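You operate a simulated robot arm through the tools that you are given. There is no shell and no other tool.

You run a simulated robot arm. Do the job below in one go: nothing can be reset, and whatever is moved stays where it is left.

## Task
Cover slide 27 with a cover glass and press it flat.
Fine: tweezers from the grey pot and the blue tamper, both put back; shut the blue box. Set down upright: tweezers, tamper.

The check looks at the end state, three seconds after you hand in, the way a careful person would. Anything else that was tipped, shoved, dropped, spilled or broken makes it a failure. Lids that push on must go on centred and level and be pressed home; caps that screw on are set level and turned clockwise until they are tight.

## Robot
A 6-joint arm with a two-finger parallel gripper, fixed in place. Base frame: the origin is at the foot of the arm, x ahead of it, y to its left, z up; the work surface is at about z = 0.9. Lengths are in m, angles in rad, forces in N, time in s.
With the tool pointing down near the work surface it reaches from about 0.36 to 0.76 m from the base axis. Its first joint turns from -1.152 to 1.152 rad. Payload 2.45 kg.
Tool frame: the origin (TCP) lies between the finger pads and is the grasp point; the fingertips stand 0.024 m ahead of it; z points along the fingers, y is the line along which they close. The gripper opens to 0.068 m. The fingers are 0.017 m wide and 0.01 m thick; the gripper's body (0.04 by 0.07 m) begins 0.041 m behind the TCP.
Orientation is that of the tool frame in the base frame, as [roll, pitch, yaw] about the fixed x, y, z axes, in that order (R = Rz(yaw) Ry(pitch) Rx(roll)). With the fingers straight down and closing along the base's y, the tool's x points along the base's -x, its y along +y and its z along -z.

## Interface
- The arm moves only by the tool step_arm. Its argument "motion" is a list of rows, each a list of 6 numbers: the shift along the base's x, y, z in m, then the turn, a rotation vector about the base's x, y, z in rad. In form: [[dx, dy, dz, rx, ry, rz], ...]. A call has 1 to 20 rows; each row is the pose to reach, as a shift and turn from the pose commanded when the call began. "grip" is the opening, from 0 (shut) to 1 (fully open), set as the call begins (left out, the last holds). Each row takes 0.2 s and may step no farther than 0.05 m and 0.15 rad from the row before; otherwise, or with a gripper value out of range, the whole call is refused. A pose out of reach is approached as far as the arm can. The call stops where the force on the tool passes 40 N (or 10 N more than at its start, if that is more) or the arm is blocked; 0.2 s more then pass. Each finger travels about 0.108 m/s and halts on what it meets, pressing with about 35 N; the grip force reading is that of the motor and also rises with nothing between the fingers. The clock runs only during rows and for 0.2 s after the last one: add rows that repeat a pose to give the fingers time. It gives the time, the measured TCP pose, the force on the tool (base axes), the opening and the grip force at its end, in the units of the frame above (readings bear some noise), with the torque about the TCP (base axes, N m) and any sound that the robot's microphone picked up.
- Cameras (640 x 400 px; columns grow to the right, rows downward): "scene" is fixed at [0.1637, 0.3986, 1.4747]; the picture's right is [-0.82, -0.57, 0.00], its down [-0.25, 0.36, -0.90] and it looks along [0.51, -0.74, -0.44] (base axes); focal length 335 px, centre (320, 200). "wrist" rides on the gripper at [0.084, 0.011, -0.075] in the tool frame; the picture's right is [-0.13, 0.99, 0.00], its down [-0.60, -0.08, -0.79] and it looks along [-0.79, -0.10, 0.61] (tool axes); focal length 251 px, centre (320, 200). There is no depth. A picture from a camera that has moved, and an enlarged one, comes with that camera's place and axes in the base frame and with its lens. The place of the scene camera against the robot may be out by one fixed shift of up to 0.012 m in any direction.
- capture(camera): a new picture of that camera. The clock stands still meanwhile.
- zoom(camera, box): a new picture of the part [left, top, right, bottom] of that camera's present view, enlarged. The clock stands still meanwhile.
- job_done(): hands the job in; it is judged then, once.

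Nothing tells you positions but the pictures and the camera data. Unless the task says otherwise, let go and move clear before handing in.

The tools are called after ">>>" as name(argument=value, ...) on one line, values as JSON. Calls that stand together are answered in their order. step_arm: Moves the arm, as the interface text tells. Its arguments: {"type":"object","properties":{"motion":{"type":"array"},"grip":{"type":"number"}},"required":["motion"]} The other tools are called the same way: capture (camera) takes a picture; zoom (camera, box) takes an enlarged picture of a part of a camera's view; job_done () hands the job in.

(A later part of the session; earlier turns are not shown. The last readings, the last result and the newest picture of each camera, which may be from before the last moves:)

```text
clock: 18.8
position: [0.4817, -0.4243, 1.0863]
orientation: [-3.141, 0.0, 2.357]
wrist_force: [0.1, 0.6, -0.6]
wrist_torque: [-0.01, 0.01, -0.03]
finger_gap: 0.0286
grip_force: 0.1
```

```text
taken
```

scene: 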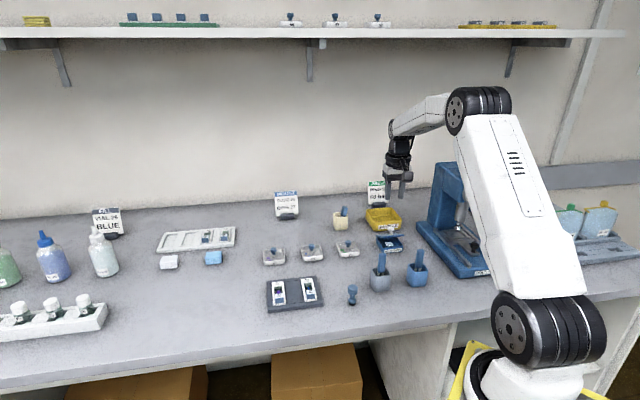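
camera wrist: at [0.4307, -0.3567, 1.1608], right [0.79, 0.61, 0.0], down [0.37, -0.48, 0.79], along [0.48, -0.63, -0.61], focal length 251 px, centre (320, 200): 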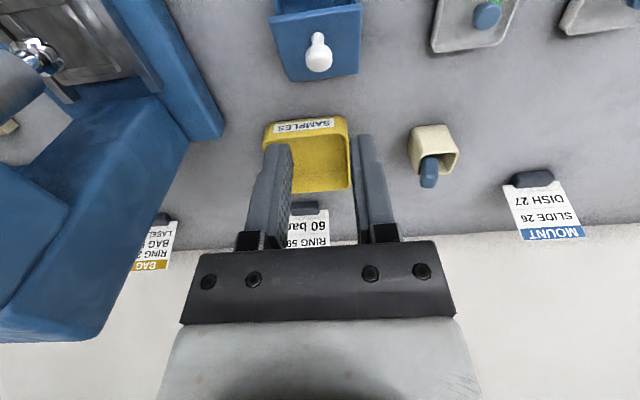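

The hand is clear and vertical; the lid is holding at about 30°. I'll close the fingers, turn the yaw a little so the camera stays away from the pots, and drop down in front of the box to push the lid's front edge up and back.

>>> step_arm(motion=[[-0.01, 0.01, 0, 0, 0, -0.1], [-0.02, 0.02, 0, 0, 0, -0.2], [-0.0312, 0.0307, 0, 0, 0, -0.3], [-0.0312, 0.0307, -0.03, 0, 0, -0.35], [-0.0312, 0.0307, -0.06, 0, 0, -0.35], [-0.0312, 0.0307, -0.085, 0, 0, -0.35], [-0.0312, 0.0307, -0.085, 0, 0, -0.35]], grip=0.0)

>>> capture(camera="wrist")

>>> zoom(camera="scene", box=[350, 190, 430, 260])

```text
clock: 20.4
position: [0.4514, -0.3932, 1.0006]
orientation: [-3.141, 0.0, 2.008]
wrist_force: [-0.8, 0.4, -0.4]
wrist_torque: [0.02, 0.01, 0.01]
finger_gap: 0.0
grip_force: 23.1
```

```text
taken
camera wrist: at [0.4257, -0.313, 1.0754], right [0.95, 0.3, 0.0], down [0.18, -0.58, 0.79], along [0.24, -0.76, -0.61], focal length 251 px, centre (320, 200)
```

wrist: 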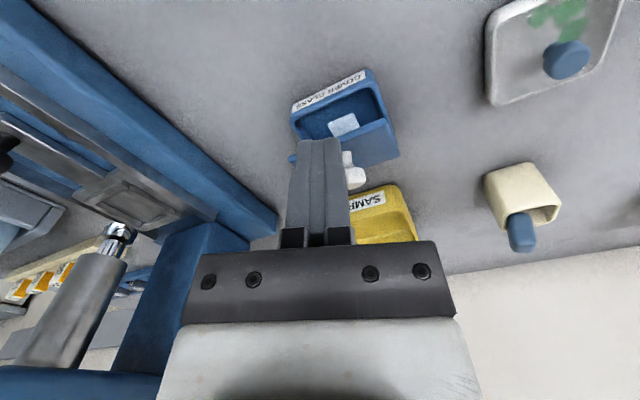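

```text
5.71 times, centred on (390, 225) of scene
camera zoom: at [0.1637, 0.3986, 1.4747], right [-0.82, -0.57, 0.0], down [-0.25, 0.36, -0.9], along [0.51, -0.74, -0.44], focal length 1914 px, centre (-80, 57)
```

zoom: 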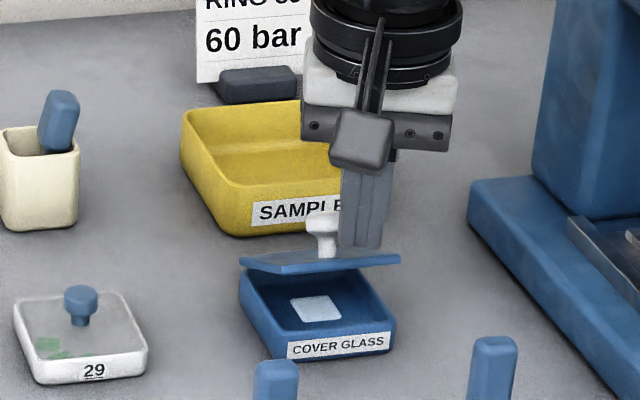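

The closed fingers are in front of the half-open lid. I'll lower so the tips sit below the lid's front edge (but above the box wall), then sweep back.

>>> step_arm(motion=[[0, 0, -0.02, 0, 0, 0], [0, 0, -0.038, 0, 0, 0], [0, 0, -0.038, 0, 0, 0]])

>>> zoom(camera="scene", box=[350, 190, 430, 260])

>>> zoom(camera="wrist", box=[240, 60, 432, 180])

```text
clock: 21.2
position: [0.4497, -0.3938, 0.964]
orientation: [3.141, 0.001, 2.008]
wrist_force: [0.8, 0.7, -0.6]
wrist_torque: [-0.02, -0.02, 0.03]
finger_gap: 0.0001
grip_force: 22.9
```

```text
5.71 times, centred on (390, 225) of scene
camera zoom: at [0.1637, 0.3986, 1.4747], right [-0.82, -0.57, 0.0], down [-0.25, 0.36, -0.9], along [0.51, -0.74, -0.44], focal length 1914 px, centre (-80, 57)
```

zoom: 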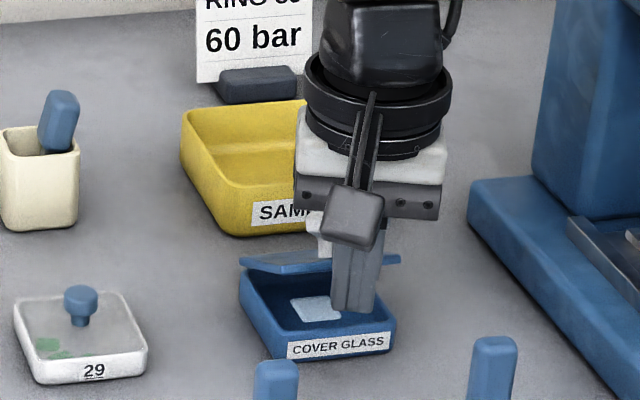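

```text
3.33 times, centred on (336, 120) of wrist
camera zoom: at [0.4259, -0.3127, 1.0377], right [0.95, 0.3, 0.0], down [0.18, -0.58, 0.79], along [0.24, -0.76, -0.61], focal length 838 px, centre (267, 467)
```

zoom: 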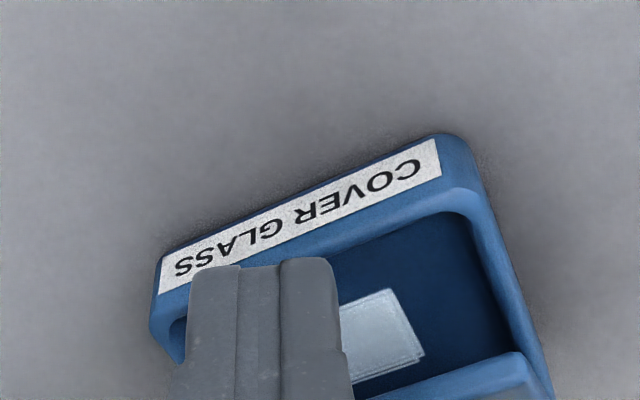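

Fingertips are in front of the lid edge and above the box wall, and the glass stack lies lower to the right. Sweeping backward now to raise the lid.

>>> step_arm(motion=[[0.005, -0.005, 0, 0, 0, 0], [0.01, -0.01, 0.002, 0, 0, 0], [0.015, -0.015, 0.004, 0, 0, 0], [0.02, -0.02, 0.007, 0, 0, 0], [0.025, -0.025, 0.01, 0, 0, 0], [0.025, -0.025, 0.01, 0, 0, 0]])

>>> zoom(camera="scene", box=[350, 190, 430, 260])

>>> capture(camera="wrist")

```text
clock: 21.8
position: [0.454, -0.398, 0.9621]
orientation: [-3.133, -0.026, 2.007]
wrist_force: [-9.0, 9.6, 5.4]
wrist_torque: [0.12, 0.0, 0.1]
finger_gap: 0.0
grip_force: 23.6
stopped in row 3: the force on the tool passed its limit at 48 N (the readings are from after the stop); the commanded pose is now the measured one
```

```text
5.71 times, centred on (390, 225) of scene
camera zoom: at [0.1634, 0.399, 1.4746], right [-0.82, -0.57, 0.0], down [-0.25, 0.36, -0.9], along [0.51, -0.74, -0.44], focal length 1914 px, centre (-80, 57)
```

zoom: 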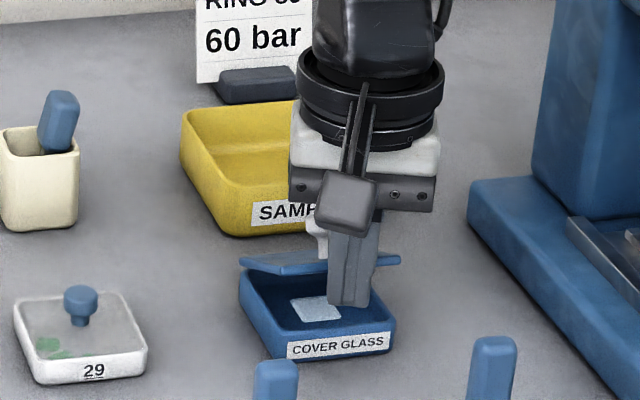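

```text
taken
camera wrist: at [0.4313, -0.3184, 1.0397], right [0.95, 0.3, -0.01], down [0.2, -0.6, 0.78], along [0.23, -0.74, -0.63], focal length 251 px, centre (320, 200)
```

wrist: 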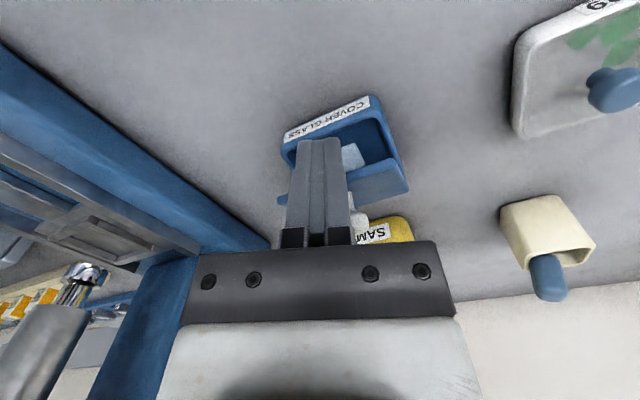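

The lid edge jammed against the vertical finger by friction instead of rotating. I'll instead move the finger along the edge's own arc (up and back together) so friction carries it open.

>>> step_arm(motion=[[0.0012, -0.0012, 0.0024, 0, 0, 0], [0.0025, -0.0025, 0.0049, 0, 0, 0], [0.0054, -0.0054, 0.0094, 0, 0, 0], [0.0081, -0.0081, 0.0137, 0, 0, 0], [0.0111, -0.0111, 0.0176, 0, 0, 0]])

>>> zoom(camera="scene", box=[350, 190, 430, 260])

>>> capture(camera="wrist")

```text
clock: 22.9
position: [0.4637, -0.4079, 0.9812]
orientation: [-3.135, -0.022, 2.008]
wrist_force: [-5.3, 7.4, 10.3]
wrist_torque: [0.06, -0.06, 0.04]
finger_gap: 0.0
grip_force: 23.6
stopped in row 5: the force on the tool passed its limit at 40 N (the readings are from after the stop); the commanded pose is now the measured one
```

```text
5.71 times, centred on (390, 225) of scene
camera zoom: at [0.1634, 0.399, 1.4746], right [-0.82, -0.57, 0.0], down [-0.25, 0.36, -0.9], along [0.51, -0.74, -0.44], focal length 1914 px, centre (-80, 57)
```

zoom: 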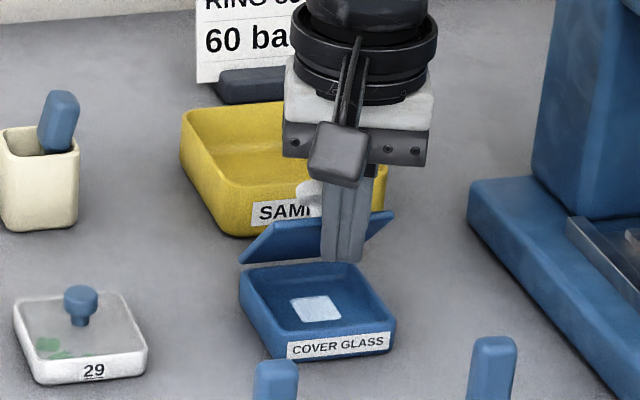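

```text
taken
camera wrist: at [0.4408, -0.3283, 1.0571], right [0.95, 0.3, -0.01], down [0.2, -0.59, 0.78], along [0.23, -0.74, -0.63], focal length 251 px, centre (320, 200)
```

wrist: 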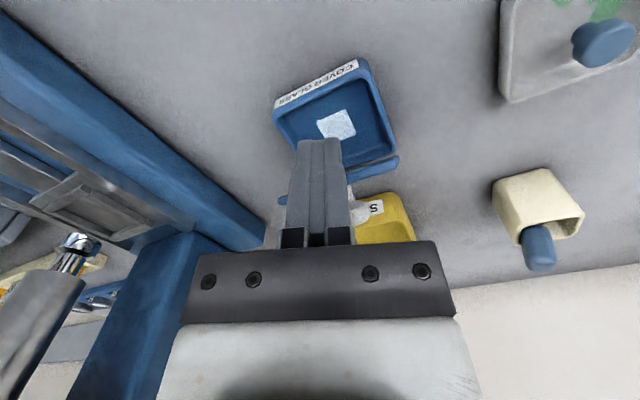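

The arc push works: the lid is now at about 45–50° and the stack of cover glass is in plain view. Continuing along the arc.

>>> step_arm(motion=[[0.0012, -0.0012, 0.0018, 0, 0, 0], [0.0025, -0.0025, 0.0034, 0, 0, 0], [0.005, -0.005, 0.0062, 0, 0, 0], [0.0075, -0.0075, 0.0085, 0, 0, 0], [0.0099, -0.0099, 0.0105, 0, 0, 0], [0.0128, -0.0128, 0.0125, 0, 0, 0], [0.0158, -0.0158, 0.0142, 0, 0, 0]])

>>> zoom(camera="scene", box=[350, 190, 430, 260])

>>> capture(camera="wrist")

```text
clock: 24.5
position: [0.48, -0.4238, 0.9953]
orientation: [-3.135, -0.021, 2.007]
wrist_force: [-0.6, -0.5, 0.0]
wrist_torque: [0.04, 0.05, 0.01]
finger_gap: 0.0001
grip_force: 23.1
```

```text
5.71 times, centred on (390, 225) of scene
camera zoom: at [0.1637, 0.3986, 1.4747], right [-0.82, -0.57, 0.0], down [-0.25, 0.36, -0.9], along [0.51, -0.74, -0.44], focal length 1914 px, centre (-80, 57)
```

zoom: 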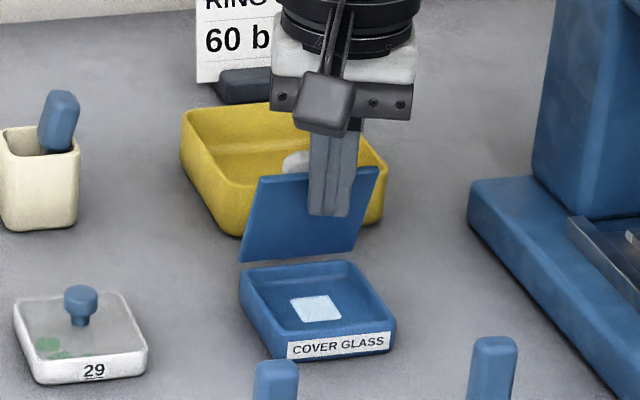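

```text
taken
camera wrist: at [0.4568, -0.3448, 1.0707], right [0.95, 0.3, -0.01], down [0.2, -0.59, 0.78], along [0.23, -0.75, -0.63], focal length 251 px, centre (320, 200)
```

wrist: 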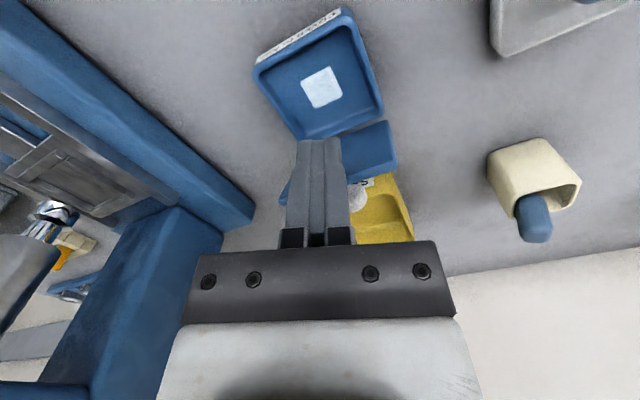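

The lid is near 70°, no load remaining. One more gentle push to near vertical.

>>> step_arm(motion=[[0.002, -0.002, 0.001, 0, 0, 0], [0.004, -0.004, 0.0018, 0, 0, 0], [0.006, -0.006, 0.0024, 0, 0, 0], [0.008, -0.008, 0.003, 0, 0, 0], [0.01, -0.01, 0.0034, 0, 0, 0], [0.012, -0.012, 0.0036, 0, 0, 0], [0.014, -0.014, 0.0036, 0, 0, 0]])

>>> zoom(camera="scene", box=[350, 190, 430, 260])

>>> capture(camera="wrist")

```text
clock: 26.1
position: [0.4949, -0.4375, 0.9977]
orientation: [-3.135, -0.025, 2.007]
wrist_force: [-0.4, -0.4, -0.4]
wrist_torque: [0.01, 0.0, -0.04]
finger_gap: 0.0
grip_force: 23.7
```

```text
5.71 times, centred on (390, 225) of scene
camera zoom: at [0.1637, 0.3986, 1.4747], right [-0.82, -0.57, 0.0], down [-0.25, 0.36, -0.9], along [0.51, -0.74, -0.44], focal length 1914 px, centre (-80, 57)
```

zoom: 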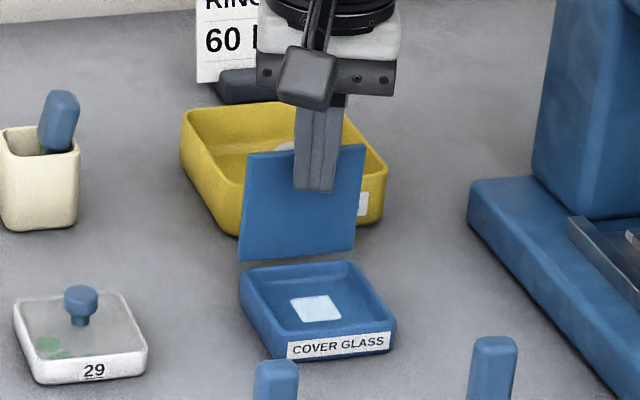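

```text
taken
camera wrist: at [0.4713, -0.3579, 1.0743], right [0.95, 0.3, -0.01], down [0.2, -0.59, 0.78], along [0.23, -0.75, -0.63], focal length 251 px, centre (320, 200)
```

wrist: 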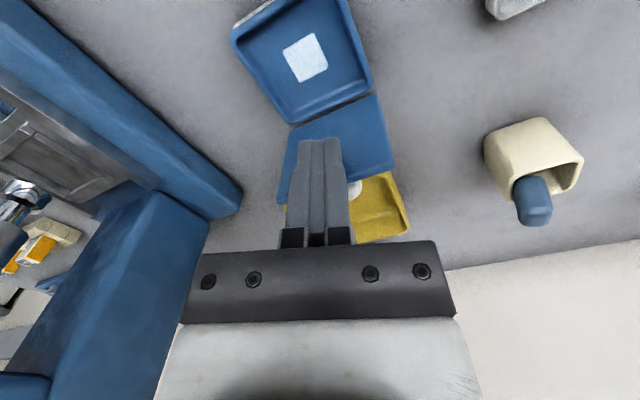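

The lid stands at about 80–85°, enough room. I'll back away, restore the vertical tool and -45° yaw, and measure the glass stack.

>>> step_arm(motion=[[-0.01, 0.01, 0.01, -0.01, -0.008, 0], [-0.02, 0.02, 0.03, -0.02, -0.0165, 0], [-0.03, 0.03, 0.06, -0.02, -0.0165, 0.1], [-0.04, 0.04, 0.09, -0.02, -0.0165, 0.2], [-0.05, 0.05, 0.11, -0.02, -0.0165, 0.3], [-0.05, 0.05, 0.12, -0.02, -0.0165, 0.35], [-0.05, 0.05, 0.12, -0.02, -0.0165, 0.35]])

>>> capture(camera="wrist")

>>> capture(camera="scene")

>>> zoom(camera="scene", box=[370, 205, 418, 258])

```text
clock: 27.7
position: [0.4436, -0.3881, 1.1172]
orientation: [-3.136, 0.002, 2.358]
wrist_force: [0.6, -0.1, 0.9]
wrist_torque: [-0.04, 0.0, 0.0]
finger_gap: 0.0001
grip_force: 23.4
```

```text
taken
camera wrist: at [0.3927, -0.3194, 1.1914], right [0.79, 0.61, 0.0], down [0.37, -0.48, 0.8], along [0.48, -0.63, -0.61], focal length 251 px, centre (320, 200)
```

wrist: 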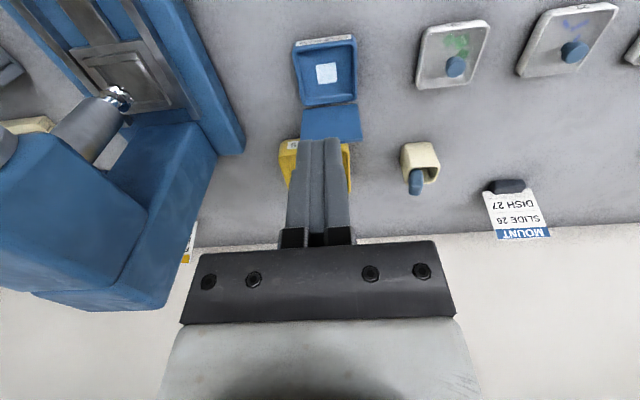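

```text
taken
```

scene: 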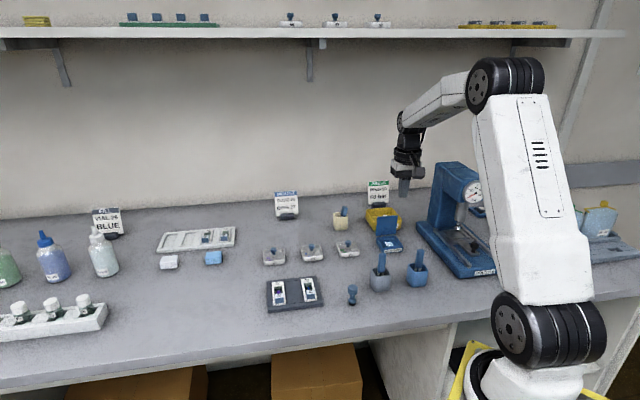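

```text
7.55 times, centred on (394, 232) of scene
camera zoom: at [0.1637, 0.3986, 1.4747], right [-0.82, -0.57, 0.0], down [-0.25, 0.36, -0.9], along [0.51, -0.74, -0.44], focal length 2529 px, centre (-238, -38)
```

zoom: 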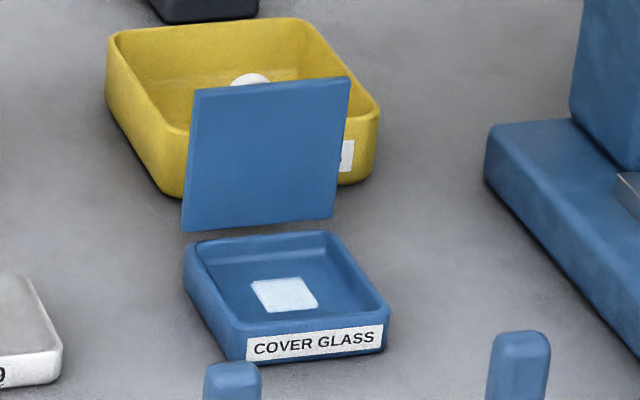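

Lid is standing nearly upright. Now zooming in on the glass stack and box.

>>> zoom(camera="wrist", box=[284, 26, 364, 110])

>>> zoom(camera="scene", box=[381, 232, 407, 256])

```text
4.76 times, centred on (324, 68) of wrist
camera zoom: at [0.3927, -0.3194, 1.1914], right [0.79, 0.61, 0.0], down [0.37, -0.48, 0.8], along [0.48, -0.63, -0.61], focal length 1197 px, centre (301, 829)
```

zoom: 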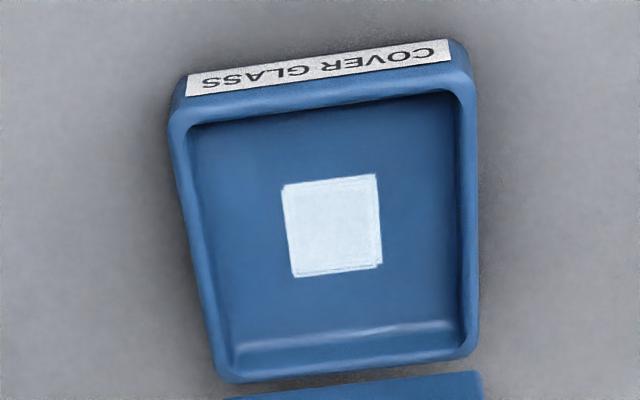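

```text
16.00 times, centred on (394, 244) of scene
camera zoom: at [0.1637, 0.3986, 1.4747], right [-0.82, -0.57, 0.0], down [-0.25, 0.36, -0.9], along [0.51, -0.74, -0.44], focal length 5361 px, centre (-864, -504)
```

zoom: 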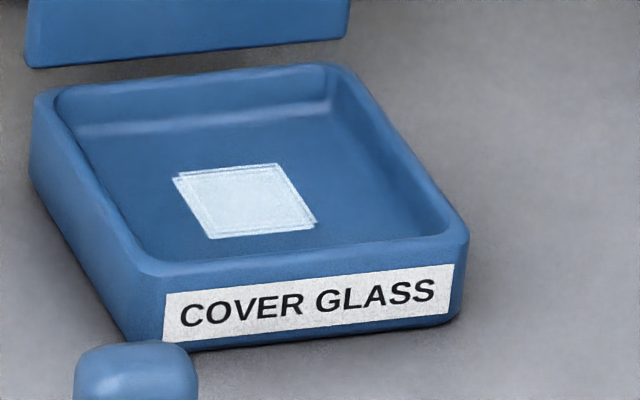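

A small stack of ~20 mm glasses sits in the box centre near (0.481,-0.425). Now I'll go over the grey pot for a close look at its tweezers.

>>> step_arm(motion=[[-0.004, 0.035, 0.01, 0.004, -0.004, 0], [-0.008, 0.07, 0.02, 0.004, -0.004, 0], [-0.012, 0.105, 0.02, 0.004, -0.004, 0], [-0.018, 0.14, 0.02, 0.004, -0.004, 0], [-0.018, 0.149, 0.02, 0.004, -0.004, 0], [-0.018, 0.149, 0.02, 0.004, -0.004, 0]], grip=0.6)

>>> capture(camera="wrist")

>>> zoom(camera="wrist", box=[270, 0, 370, 80])

```text
clock: 29.1
position: [0.4267, -0.2371, 1.1369]
orientation: [3.14, 0.005, 2.358]
wrist_force: [0.7, -0.1, -0.1]
wrist_torque: [0.0, 0.01, -0.02]
finger_gap: 0.0408
grip_force: 0.0
```

```text
taken
camera wrist: at [0.3752, -0.1709, 1.2119], right [0.79, 0.61, 0.0], down [0.37, -0.48, 0.8], along [0.49, -0.63, -0.61], focal length 251 px, centre (320, 200)
```

wrist: 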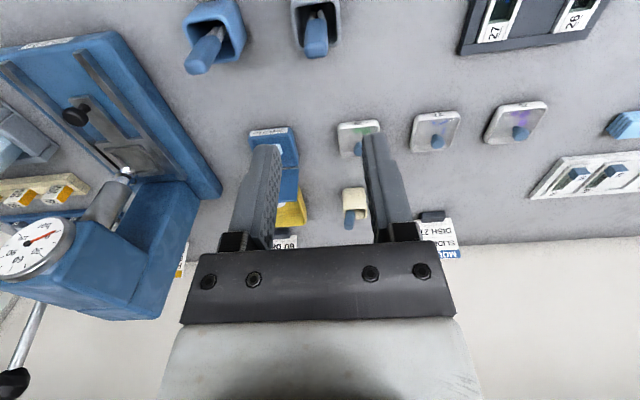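

```text
5.00 times, centred on (320, 40) of wrist
camera zoom: at [0.3752, -0.1709, 1.2119], right [0.79, 0.61, 0.0], down [0.37, -0.48, 0.8], along [0.49, -0.63, -0.61], focal length 1257 px, centre (320, 1000)
```

zoom: 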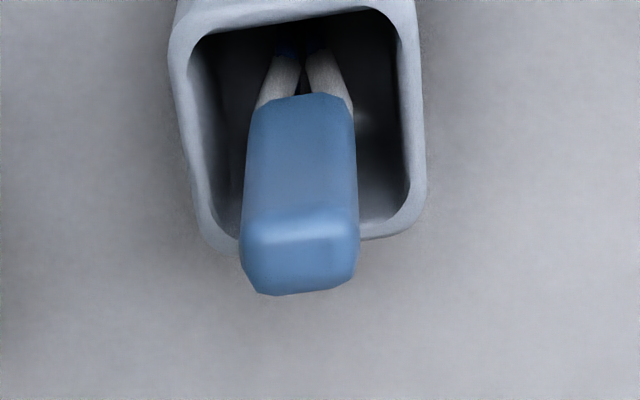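

The tweezers stand upright in the grey pot, handle about 17×13 mm, top near (0.4256,-0.241,1.003), legs separated along the gripper's closing axis. I'll descend to just above the handle and check alignment.

>>> step_arm(motion=[[-0.0012, -0.0029, -0.03, 0.002, 0.003, 0], [-0.0012, -0.0029, -0.06, 0.002, 0.003, 0], [-0.0012, -0.0029, -0.09, 0.002, 0.003, 0], [-0.0012, -0.0029, -0.09, 0.002, 0.003, 0]])

>>> capture(camera="wrist")

>>> zoom(camera="wrist", box=[256, 60, 384, 180])

>>> zoom(camera="scene", box=[345, 215, 425, 295])

```text
clock: 30.1
position: [0.4255, -0.2425, 1.0483]
orientation: [3.142, -0.001, 2.358]
wrist_force: [0.0, -0.6, 0.1]
wrist_torque: [-0.02, -0.03, 0.0]
finger_gap: 0.0409
grip_force: 0.1
```

```text
taken
camera wrist: at [0.3747, -0.1757, 1.1222], right [0.79, 0.61, 0.0], down [0.37, -0.48, 0.79], along [0.48, -0.63, -0.61], focal length 251 px, centre (320, 200)
```

wrist: 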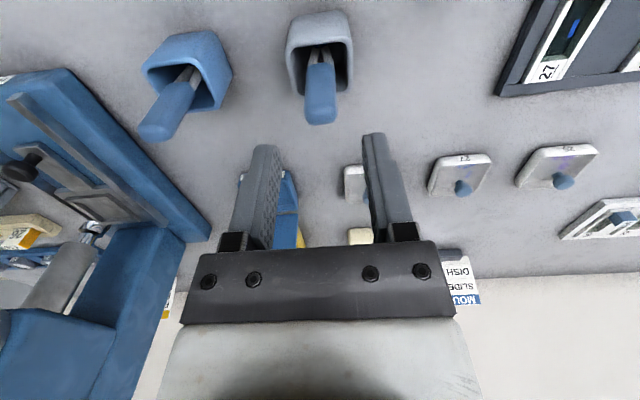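

```text
3.33 times, centred on (320, 120) of wrist
camera zoom: at [0.3747, -0.1757, 1.1222], right [0.79, 0.61, 0.0], down [0.37, -0.48, 0.79], along [0.48, -0.63, -0.61], focal length 838 px, centre (320, 467)
```

zoom: 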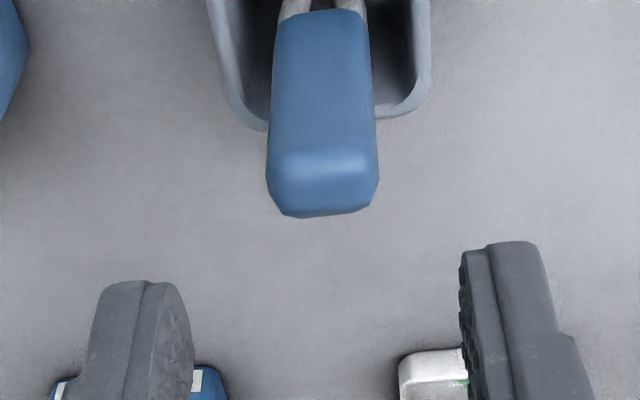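

```text
5.00 times, centred on (385, 255) of scene
camera zoom: at [0.1637, 0.3986, 1.4747], right [-0.82, -0.57, 0.0], down [-0.25, 0.36, -0.9], along [0.51, -0.74, -0.44], focal length 1675 px, centre (-5, -75)
```

zoom: 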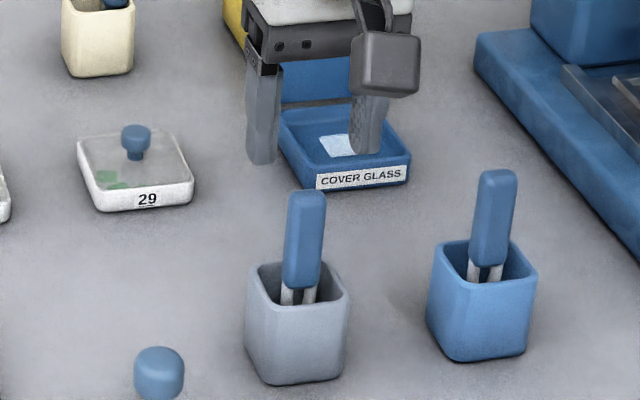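

Fingers straddle the handle along the closing axis with good margin. Descending to grip height (tips just above the pot rim).

>>> step_arm(motion=[[-0.0001, 0.0013, -0.02, 0, 0, 0], [-0.0001, 0.0013, -0.04, 0, 0, 0], [-0.0001, 0.0013, -0.055, 0, 0, 0], [-0.0001, 0.0013, -0.064, 0, 0, 0], [-0.0001, 0.0013, -0.064, 0, 0, 0]])

>>> capture(camera="wrist")

>>> zoom(camera="scene", box=[355, 235, 415, 295])

```text
clock: 31.3
position: [0.4249, -0.2414, 0.982]
orientation: [-3.14, 0.001, 2.358]
wrist_force: [-0.1, -0.4, -0.2]
wrist_torque: [0.0, 0.0, 0.01]
finger_gap: 0.0408
grip_force: 0.2
```

```text
taken
camera wrist: at [0.3741, -0.1733, 1.0579], right [0.79, 0.61, 0.0], down [0.37, -0.48, 0.79], along [0.48, -0.63, -0.61], focal length 251 px, centre (320, 200)
```

wrist: 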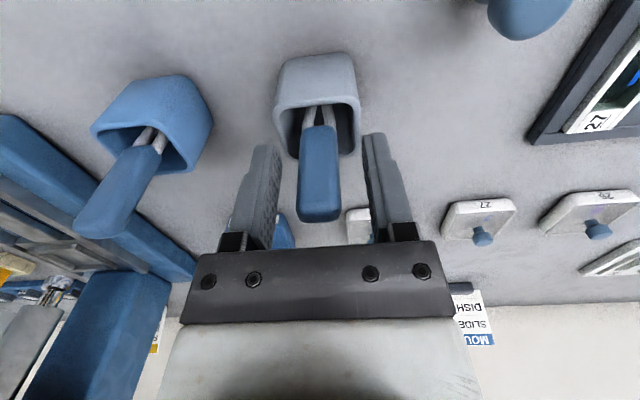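

```text
6.67 times, centred on (385, 265) of scene
camera zoom: at [0.1637, 0.3986, 1.4747], right [-0.82, -0.57, 0.0], down [-0.25, 0.36, -0.9], along [0.51, -0.74, -0.44], focal length 2234 px, centre (-113, -233)
```

zoom: 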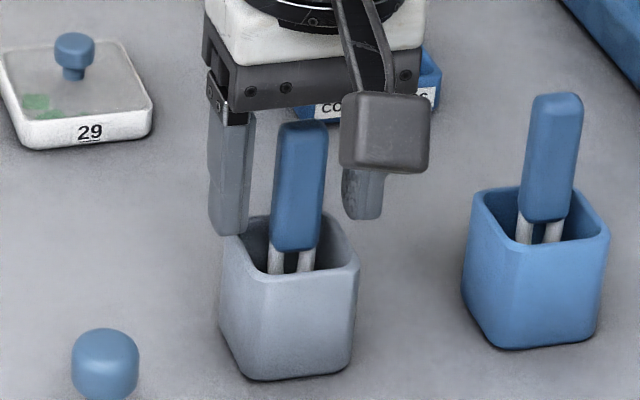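

The handle is centred between the fingers. Closing to grip the tweezers.

>>> step_arm(motion=[[0, 0, 0, 0, 0, 0], [0, 0, 0, 0, 0, 0], [0, 0, 0, 0, 0, 0]], grip=0.15)

>>> zoom(camera="scene", box=[355, 235, 415, 295])

>>> zoom(camera="wrist", box=[240, 40, 400, 240])

```text
clock: 32.1
position: [0.425, -0.2406, 0.9841]
orientation: [-3.142, 0.001, 2.358]
wrist_force: [-0.5, -0.4, 0.9]
wrist_torque: [-0.01, 0.02, 0.01]
finger_gap: 0.018
grip_force: 35.0
```

```text
6.67 times, centred on (385, 265) of scene
camera zoom: at [0.1637, 0.3986, 1.4747], right [-0.82, -0.57, 0.0], down [-0.25, 0.36, -0.9], along [0.51, -0.74, -0.44], focal length 2234 px, centre (-113, -233)
```

zoom: 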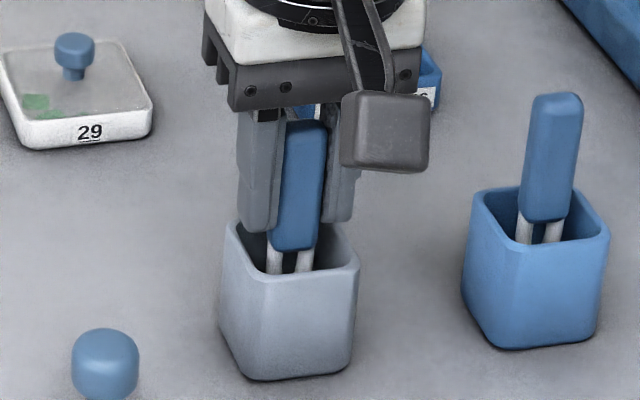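

```text
2.00 times, centred on (320, 140) of wrist
camera zoom: at [0.3742, -0.1733, 1.0581], right [0.79, 0.61, 0.0], down [0.37, -0.48, 0.79], along [0.48, -0.63, -0.61], focal length 503 px, centre (320, 320)
```

zoom: 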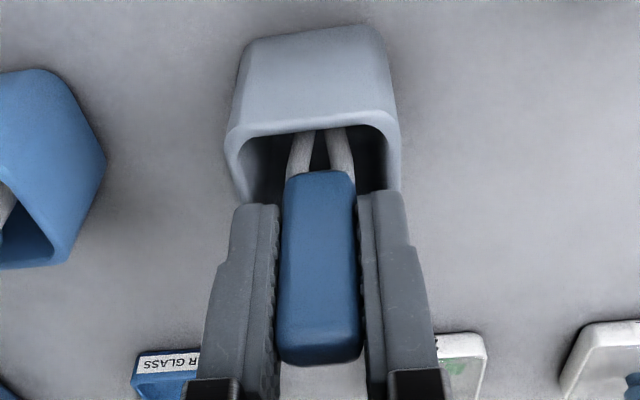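

Tweezers gripped (gap 18 mm, 35 N). Lifting straight up out of the pot.

>>> step_arm(motion=[[0, 0, 0.01, 0, 0, 0], [0, 0, 0.03, 0, 0, 0], [0, 0, 0.055, 0, 0, 0], [0, 0, 0.08, 0, 0, 0], [0, 0, 0.1, 0, 0, 0], [0, 0, 0.1, 0, 0, 0]])

>>> capture(camera="wrist")

>>> zoom(camera="scene", box=[345, 190, 425, 290])

>>> zoom(camera="wrist", box=[240, 0, 400, 240])

```text
clock: 33.5
position: [0.4252, -0.2421, 1.0831]
orientation: [-3.141, 0.0, 2.359]
wrist_force: [0.2, 0.2, -0.4]
wrist_torque: [0.01, 0.0, -0.01]
finger_gap: 0.0179
grip_force: 35.3
```

```text
taken
camera wrist: at [0.3739, -0.174, 1.1582], right [0.79, 0.61, 0.0], down [0.37, -0.48, 0.79], along [0.48, -0.63, -0.61], focal length 251 px, centre (320, 200)
```

wrist: 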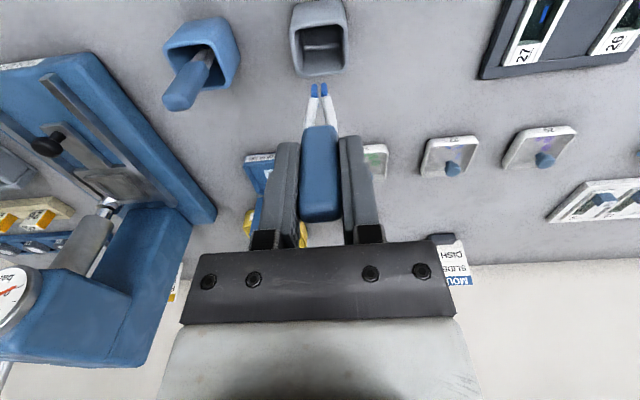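

```text
4.00 times, centred on (385, 240) of scene
camera zoom: at [0.1637, 0.3986, 1.4747], right [-0.82, -0.57, 0.0], down [-0.25, 0.36, -0.9], along [0.51, -0.74, -0.44], focal length 1340 px, centre (60, 40)
```

zoom: 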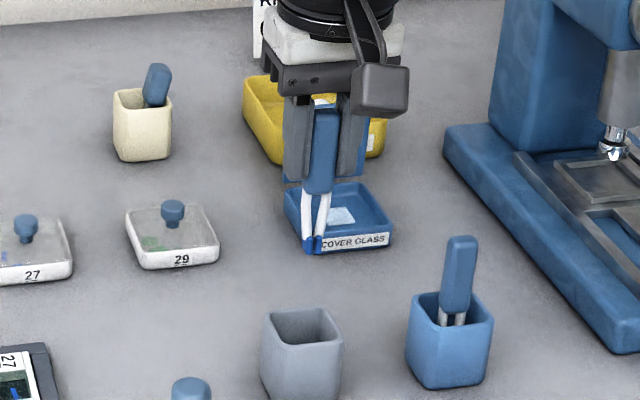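

```text
1.67 times, centred on (320, 120) of wrist
camera zoom: at [0.3739, -0.174, 1.1582], right [0.79, 0.61, 0.0], down [0.37, -0.48, 0.79], along [0.48, -0.63, -0.61], focal length 419 px, centre (320, 333)
```

zoom: 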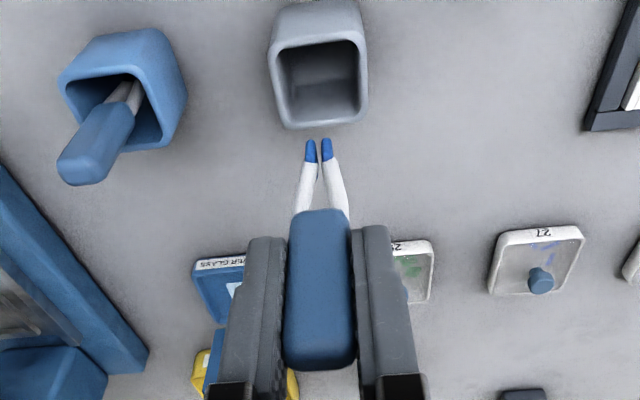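

The tweezers are out: white legs with soft blue tips, slightly apart. Zooming on the tips and on the empty pot for its return location.

>>> zoom(camera="wrist", box=[290, 70, 350, 140])

>>> zoom(camera="scene", box=[368, 222, 400, 258])

>>> zoom(camera="wrist", box=[284, 0, 360, 84])

```text
5.71 times, centred on (320, 105) of wrist
camera zoom: at [0.3739, -0.174, 1.1582], right [0.79, 0.61, 0.0], down [0.37, -0.48, 0.79], along [0.48, -0.63, -0.61], focal length 1437 px, centre (320, 743)
```

zoom: 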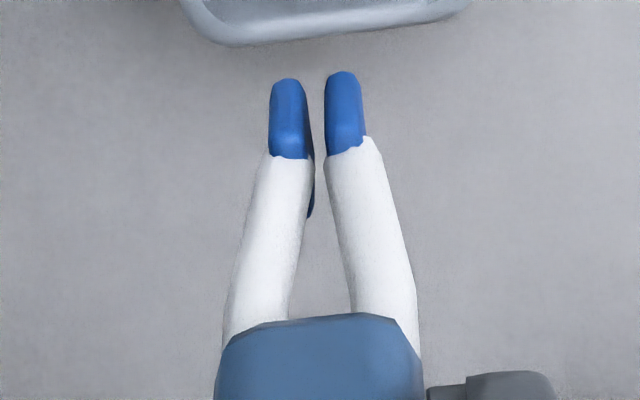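

```text
11.11 times, centred on (384, 240) of scene
camera zoom: at [0.1637, 0.3986, 1.4747], right [-0.82, -0.57, 0.0], down [-0.25, 0.36, -0.9], along [0.51, -0.74, -0.44], focal length 3723 px, centre (-391, -244)
```

zoom: 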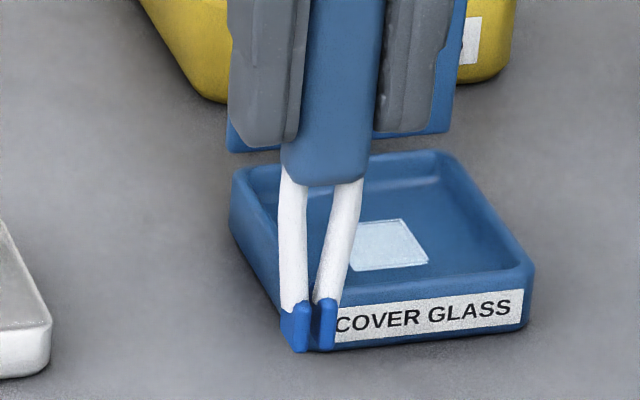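

```text
4.76 times, centred on (322, 42) of wrist
camera zoom: at [0.3739, -0.174, 1.1582], right [0.79, 0.61, 0.0], down [0.37, -0.48, 0.79], along [0.48, -0.63, -0.61], focal length 1197 px, centre (310, 952)
```

zoom: 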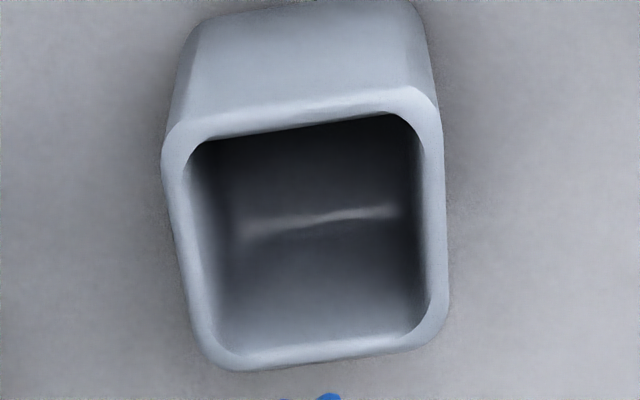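

Tips are about 81 mm below the grasp point and centred. I'll carry the tweezers over the glass stack and stop above it to check.

>>> step_arm(motion=[[0.01, -0.035, 0, 0, 0, 0], [0.02, -0.07, 0, 0, 0, 0], [0.03, -0.105, 0, 0, 0, 0], [0.042, -0.14, 0, 0, 0, 0], [0.055, -0.184, 0, 0, 0, 0], [0.055, -0.184, -0.02, 0, 0, 0], [0.055, -0.184, -0.045, 0, 0, 0], [0.055, -0.184, -0.06, 0, 0, 0], [0.055, -0.184, -0.06, 0, 0, 0]])

>>> capture(camera="wrist")

>>> zoom(camera="wrist", box=[270, 30, 370, 130])

>>> zoom(camera="scene", box=[370, 205, 418, 260])

```text
clock: 35.5
position: [0.48, -0.4259, 1.0237]
orientation: [-3.141, 0.0, 2.358]
wrist_force: [0.9, 0.2, -0.8]
wrist_torque: [0.01, 0.02, 0.0]
finger_gap: 0.0181
grip_force: 35.5
```

```text
taken
camera wrist: at [0.4293, -0.3594, 1.098], right [0.79, 0.61, 0.0], down [0.37, -0.48, 0.79], along [0.48, -0.63, -0.61], focal length 251 px, centre (320, 200)
```

wrist: 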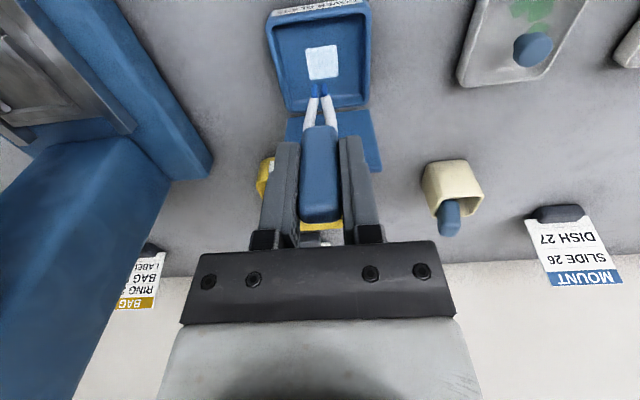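

```text
4.00 times, centred on (320, 80) of wrist
camera zoom: at [0.4293, -0.3594, 1.098], right [0.79, 0.61, 0.0], down [0.37, -0.48, 0.79], along [0.48, -0.63, -0.61], focal length 1006 px, centre (320, 680)
```

zoom: 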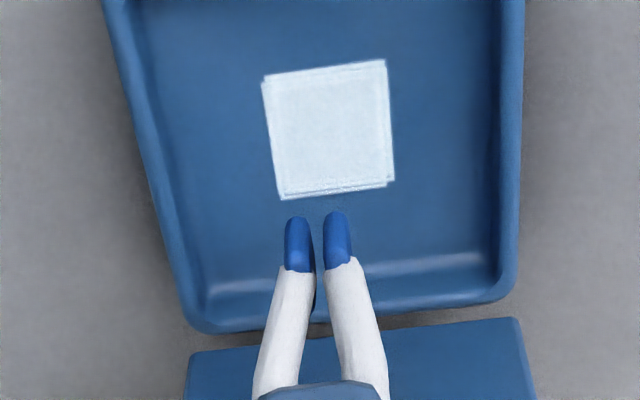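

```text
7.27 times, centred on (394, 232) of scene
camera zoom: at [0.1637, 0.3986, 1.4747], right [-0.82, -0.57, 0.0], down [-0.25, 0.36, -0.9], along [0.51, -0.74, -0.44], focal length 2437 px, centre (-218, -36)
```

zoom: 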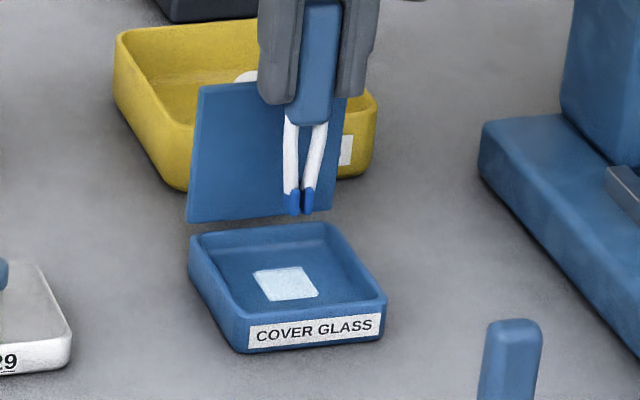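

Tips hang about 35 mm over the stack and need a small shift toward +e. Adjusting and lowering to just above the glass.

>>> step_arm(motion=[[0.0011, 0.0018, -0.01, 0, 0, 0], [0.0011, 0.0018, -0.02, 0, 0, 0], [0.0011, 0.0018, -0.028, 0, 0, 0], [0.0011, 0.0018, -0.028, 0, 0, 0]])

>>> zoom(camera="wrist", box=[270, 50, 370, 150])

>>> zoom(camera="scene", box=[379, 225, 409, 255])

```text
clock: 36.5
position: [0.4807, -0.4232, 0.9961]
orientation: [-3.141, 0.002, 2.358]
wrist_force: [-0.2, 0.0, -0.8]
wrist_torque: [-0.01, 0.02, 0.01]
finger_gap: 0.018
grip_force: 35.2
```

```text
4.00 times, centred on (320, 100) of wrist
camera zoom: at [0.4303, -0.357, 1.0693], right [0.79, 0.61, 0.0], down [0.37, -0.48, 0.79], along [0.48, -0.63, -0.61], focal length 1006 px, centre (320, 600)
```

zoom: 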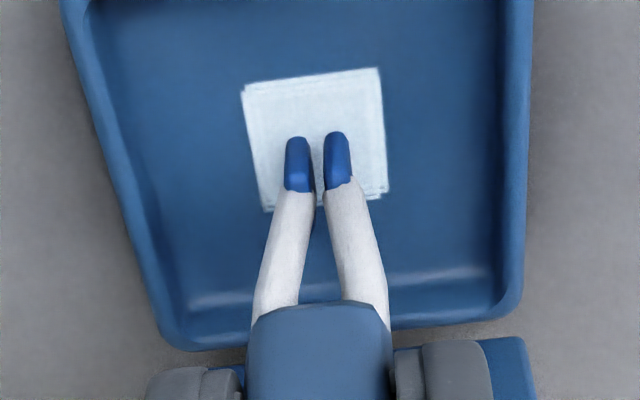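

```text
13.33 times, centred on (394, 240) of scene
camera zoom: at [0.1637, 0.3986, 1.4747], right [-0.82, -0.57, 0.0], down [-0.25, 0.36, -0.9], along [0.51, -0.74, -0.44], focal length 4467 px, centre (-667, -333)
```

zoom: 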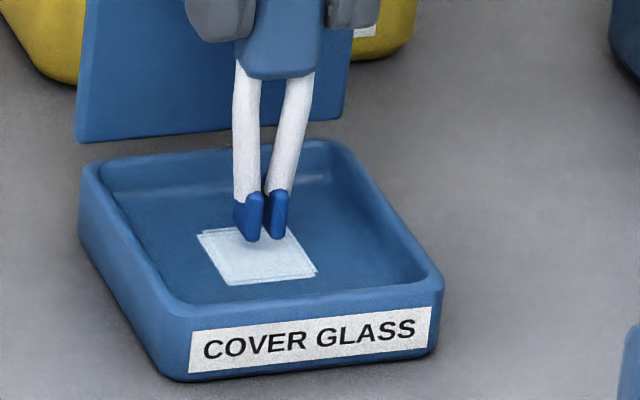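

Tips are centred just above the glass. Lowering in small steps while watching the force.

>>> step_arm(motion=[[0, 0, -0.0015, 0, 0, 0], [0, 0, -0.003, 0, 0, 0], [0, 0, -0.003, 0, 0, 0]])

>>> zoom(camera="scene", box=[382, 232, 406, 256])

```text
clock: 37.3
position: [0.4813, -0.4243, 0.9917]
orientation: [3.141, -0.002, 2.357]
wrist_force: [-0.9, -0.2, 0.3]
wrist_torque: [-0.01, 0.03, -0.05]
finger_gap: 0.018
grip_force: 35.0
```

```text
16.00 times, centred on (394, 244) of scene
camera zoom: at [0.1637, 0.3986, 1.4747], right [-0.82, -0.57, 0.0], down [-0.25, 0.36, -0.9], along [0.51, -0.74, -0.44], focal length 5361 px, centre (-864, -504)
```

zoom: 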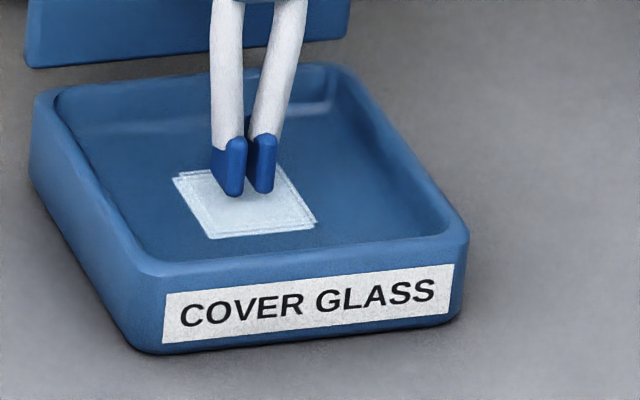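

Still no contact. Another 1.5 mm.

>>> step_arm(motion=[[0, 0, -0.0008, 0, 0, 0], [0, 0, -0.0015, 0, 0, 0], [0, 0, -0.0015, 0, 0, 0]])

>>> zoom(camera="scene", box=[382, 232, 406, 256])

```text
clock: 38.1
position: [0.4827, -0.4224, 0.9913]
orientation: [-3.141, 0.001, 2.359]
wrist_force: [-0.9, -0.8, -0.3]
wrist_torque: [0.05, 0.0, 0.01]
finger_gap: 0.0179
grip_force: 35.1
```

```text
16.00 times, centred on (394, 244) of scene
camera zoom: at [0.1637, 0.3986, 1.4747], right [-0.82, -0.57, 0.0], down [-0.25, 0.36, -0.9], along [0.51, -0.74, -0.44], focal length 5361 px, centre (-864, -504)
```

zoom: 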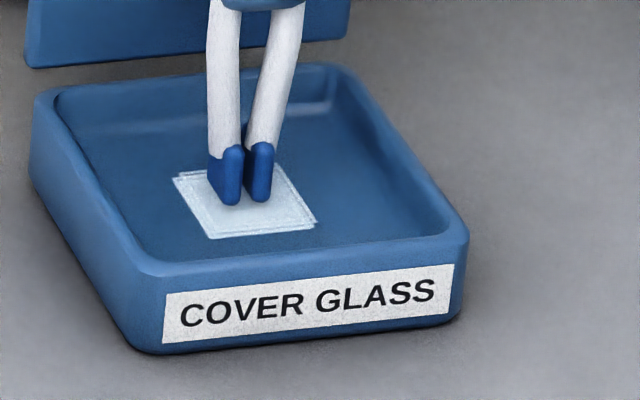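

Still no force. Continuing by 1 mm steps.

>>> step_arm(motion=[[0, 0, -0.0005, 0, 0, 0], [0, 0, -0.001, 0, 0, 0], [0, 0, -0.001, 0, 0, 0]])

>>> zoom(camera="scene", box=[386, 236, 402, 252])

```text
clock: 38.9
position: [0.4819, -0.4228, 0.9905]
orientation: [-3.141, 0.001, 2.36]
wrist_force: [-0.3, 0.8, -0.3]
wrist_torque: [0.02, 0.0, -0.03]
finger_gap: 0.0179
grip_force: 34.6
```

```text
16.00 times, centred on (394, 244) of scene
camera zoom: at [0.1637, 0.3986, 1.4747], right [-0.82, -0.57, 0.0], down [-0.25, 0.36, -0.9], along [0.51, -0.74, -0.44], focal length 5361 px, centre (-864, -504)
```

zoom: 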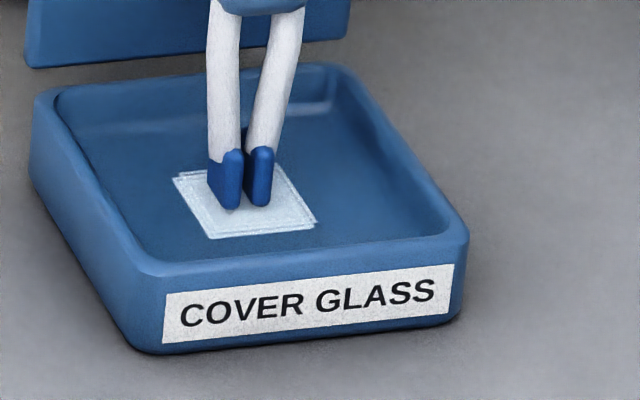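

No contact yet. Another millimetre, checking both cameras.

>>> step_arm(motion=[[0, 0, -0.0005, 0, 0, 0], [0, 0, -0.001, 0, 0, 0], [0, 0, -0.001, 0, 0, 0]])

>>> zoom(camera="wrist", box=[280, 70, 360, 150])

```text
clock: 39.7
position: [0.4815, -0.4228, 0.9902]
orientation: [3.14, -0.001, 2.357]
wrist_force: [1.1, 0.4, -1.1]
wrist_torque: [0.0, -0.02, -0.01]
finger_gap: 0.018
grip_force: 35.4
```

```text
5.00 times, centred on (320, 110) of wrist
camera zoom: at [0.431, -0.3562, 1.0635], right [0.79, 0.61, 0.0], down [0.37, -0.48, 0.79], along [0.48, -0.63, -0.61], focal length 1257 px, centre (320, 650)
```

zoom: 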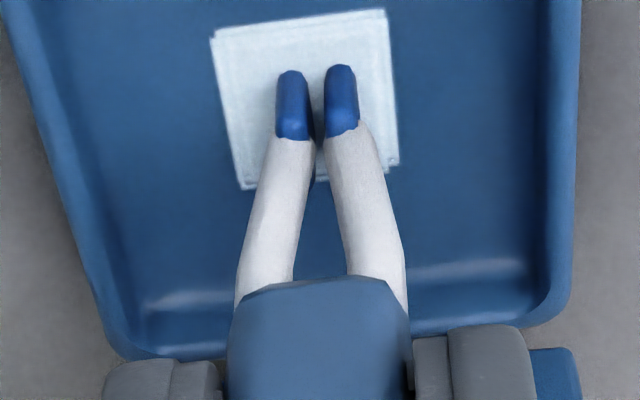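

Still above the glass. Continuing down carefully.

>>> step_arm(motion=[[0, 0, -0.0005, 0, 0, 0], [0, 0, -0.001, 0, 0, 0], [0, 0, -0.001, 0, 0, 0]])

>>> step_arm(motion=[[0, 0, -0.0005, 0, 0, 0], [0, 0, -0.001, 0, 0, 0], [0, 0, -0.001, 0, 0, 0]])

>>> zoom(camera="scene", box=[386, 236, 402, 252])

```text
clock: 40.5
position: [0.4817, -0.4228, 0.9892]
orientation: [-3.141, 0.0, 2.358]
wrist_force: [0.3, 0.1, -0.5]
wrist_torque: [-0.01, 0.0, 0.02]
finger_gap: 0.0182
grip_force: 35.0
```

```text
clock: 41.3
position: [0.4812, -0.4226, 0.9877]
orientation: [-3.141, 0.002, 2.357]
wrist_force: [-0.1, 0.2, 1.3]
wrist_torque: [-0.02, 0.06, -0.01]
finger_gap: 0.0178
grip_force: 34.7
```

```text
16.00 times, centred on (394, 244) of scene
camera zoom: at [0.1637, 0.3987, 1.4747], right [-0.82, -0.57, 0.0], down [-0.25, 0.36, -0.9], along [0.51, -0.74, -0.44], focal length 5361 px, centre (-864, -504)
```

zoom: 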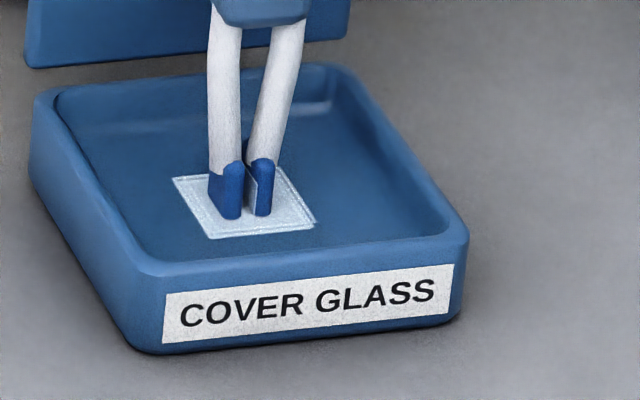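

Something changed at the tips; perhaps contact. Zooming in with both cameras.

>>> zoom(camera="wrist", box=[295, 70, 345, 120])

>>> zoom(camera="scene", box=[389, 239, 399, 249])

```text
8.00 times, centred on (320, 95) of wrist
camera zoom: at [0.4305, -0.3557, 1.0619], right [0.79, 0.61, 0.0], down [0.37, -0.48, 0.79], along [0.48, -0.63, -0.61], focal length 2012 px, centre (320, 1040)
```

zoom: 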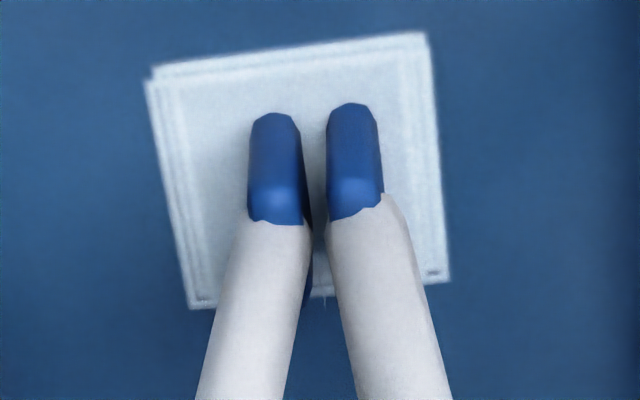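

```text
16.00 times, centred on (394, 244) of scene
camera zoom: at [0.1637, 0.3987, 1.4747], right [-0.82, -0.57, 0.0], down [-0.25, 0.36, -0.9], along [0.51, -0.74, -0.44], focal length 5361 px, centre (-864, -504)
```

zoom: 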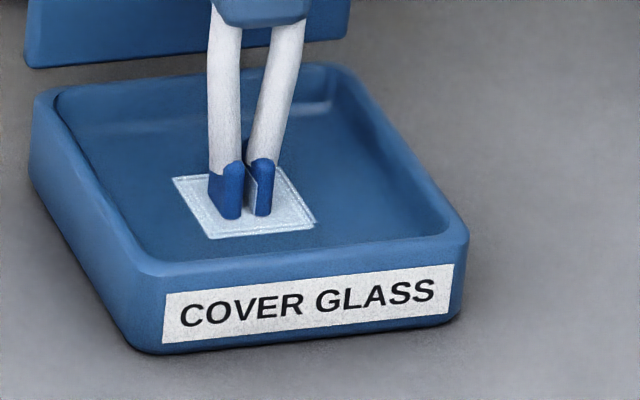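

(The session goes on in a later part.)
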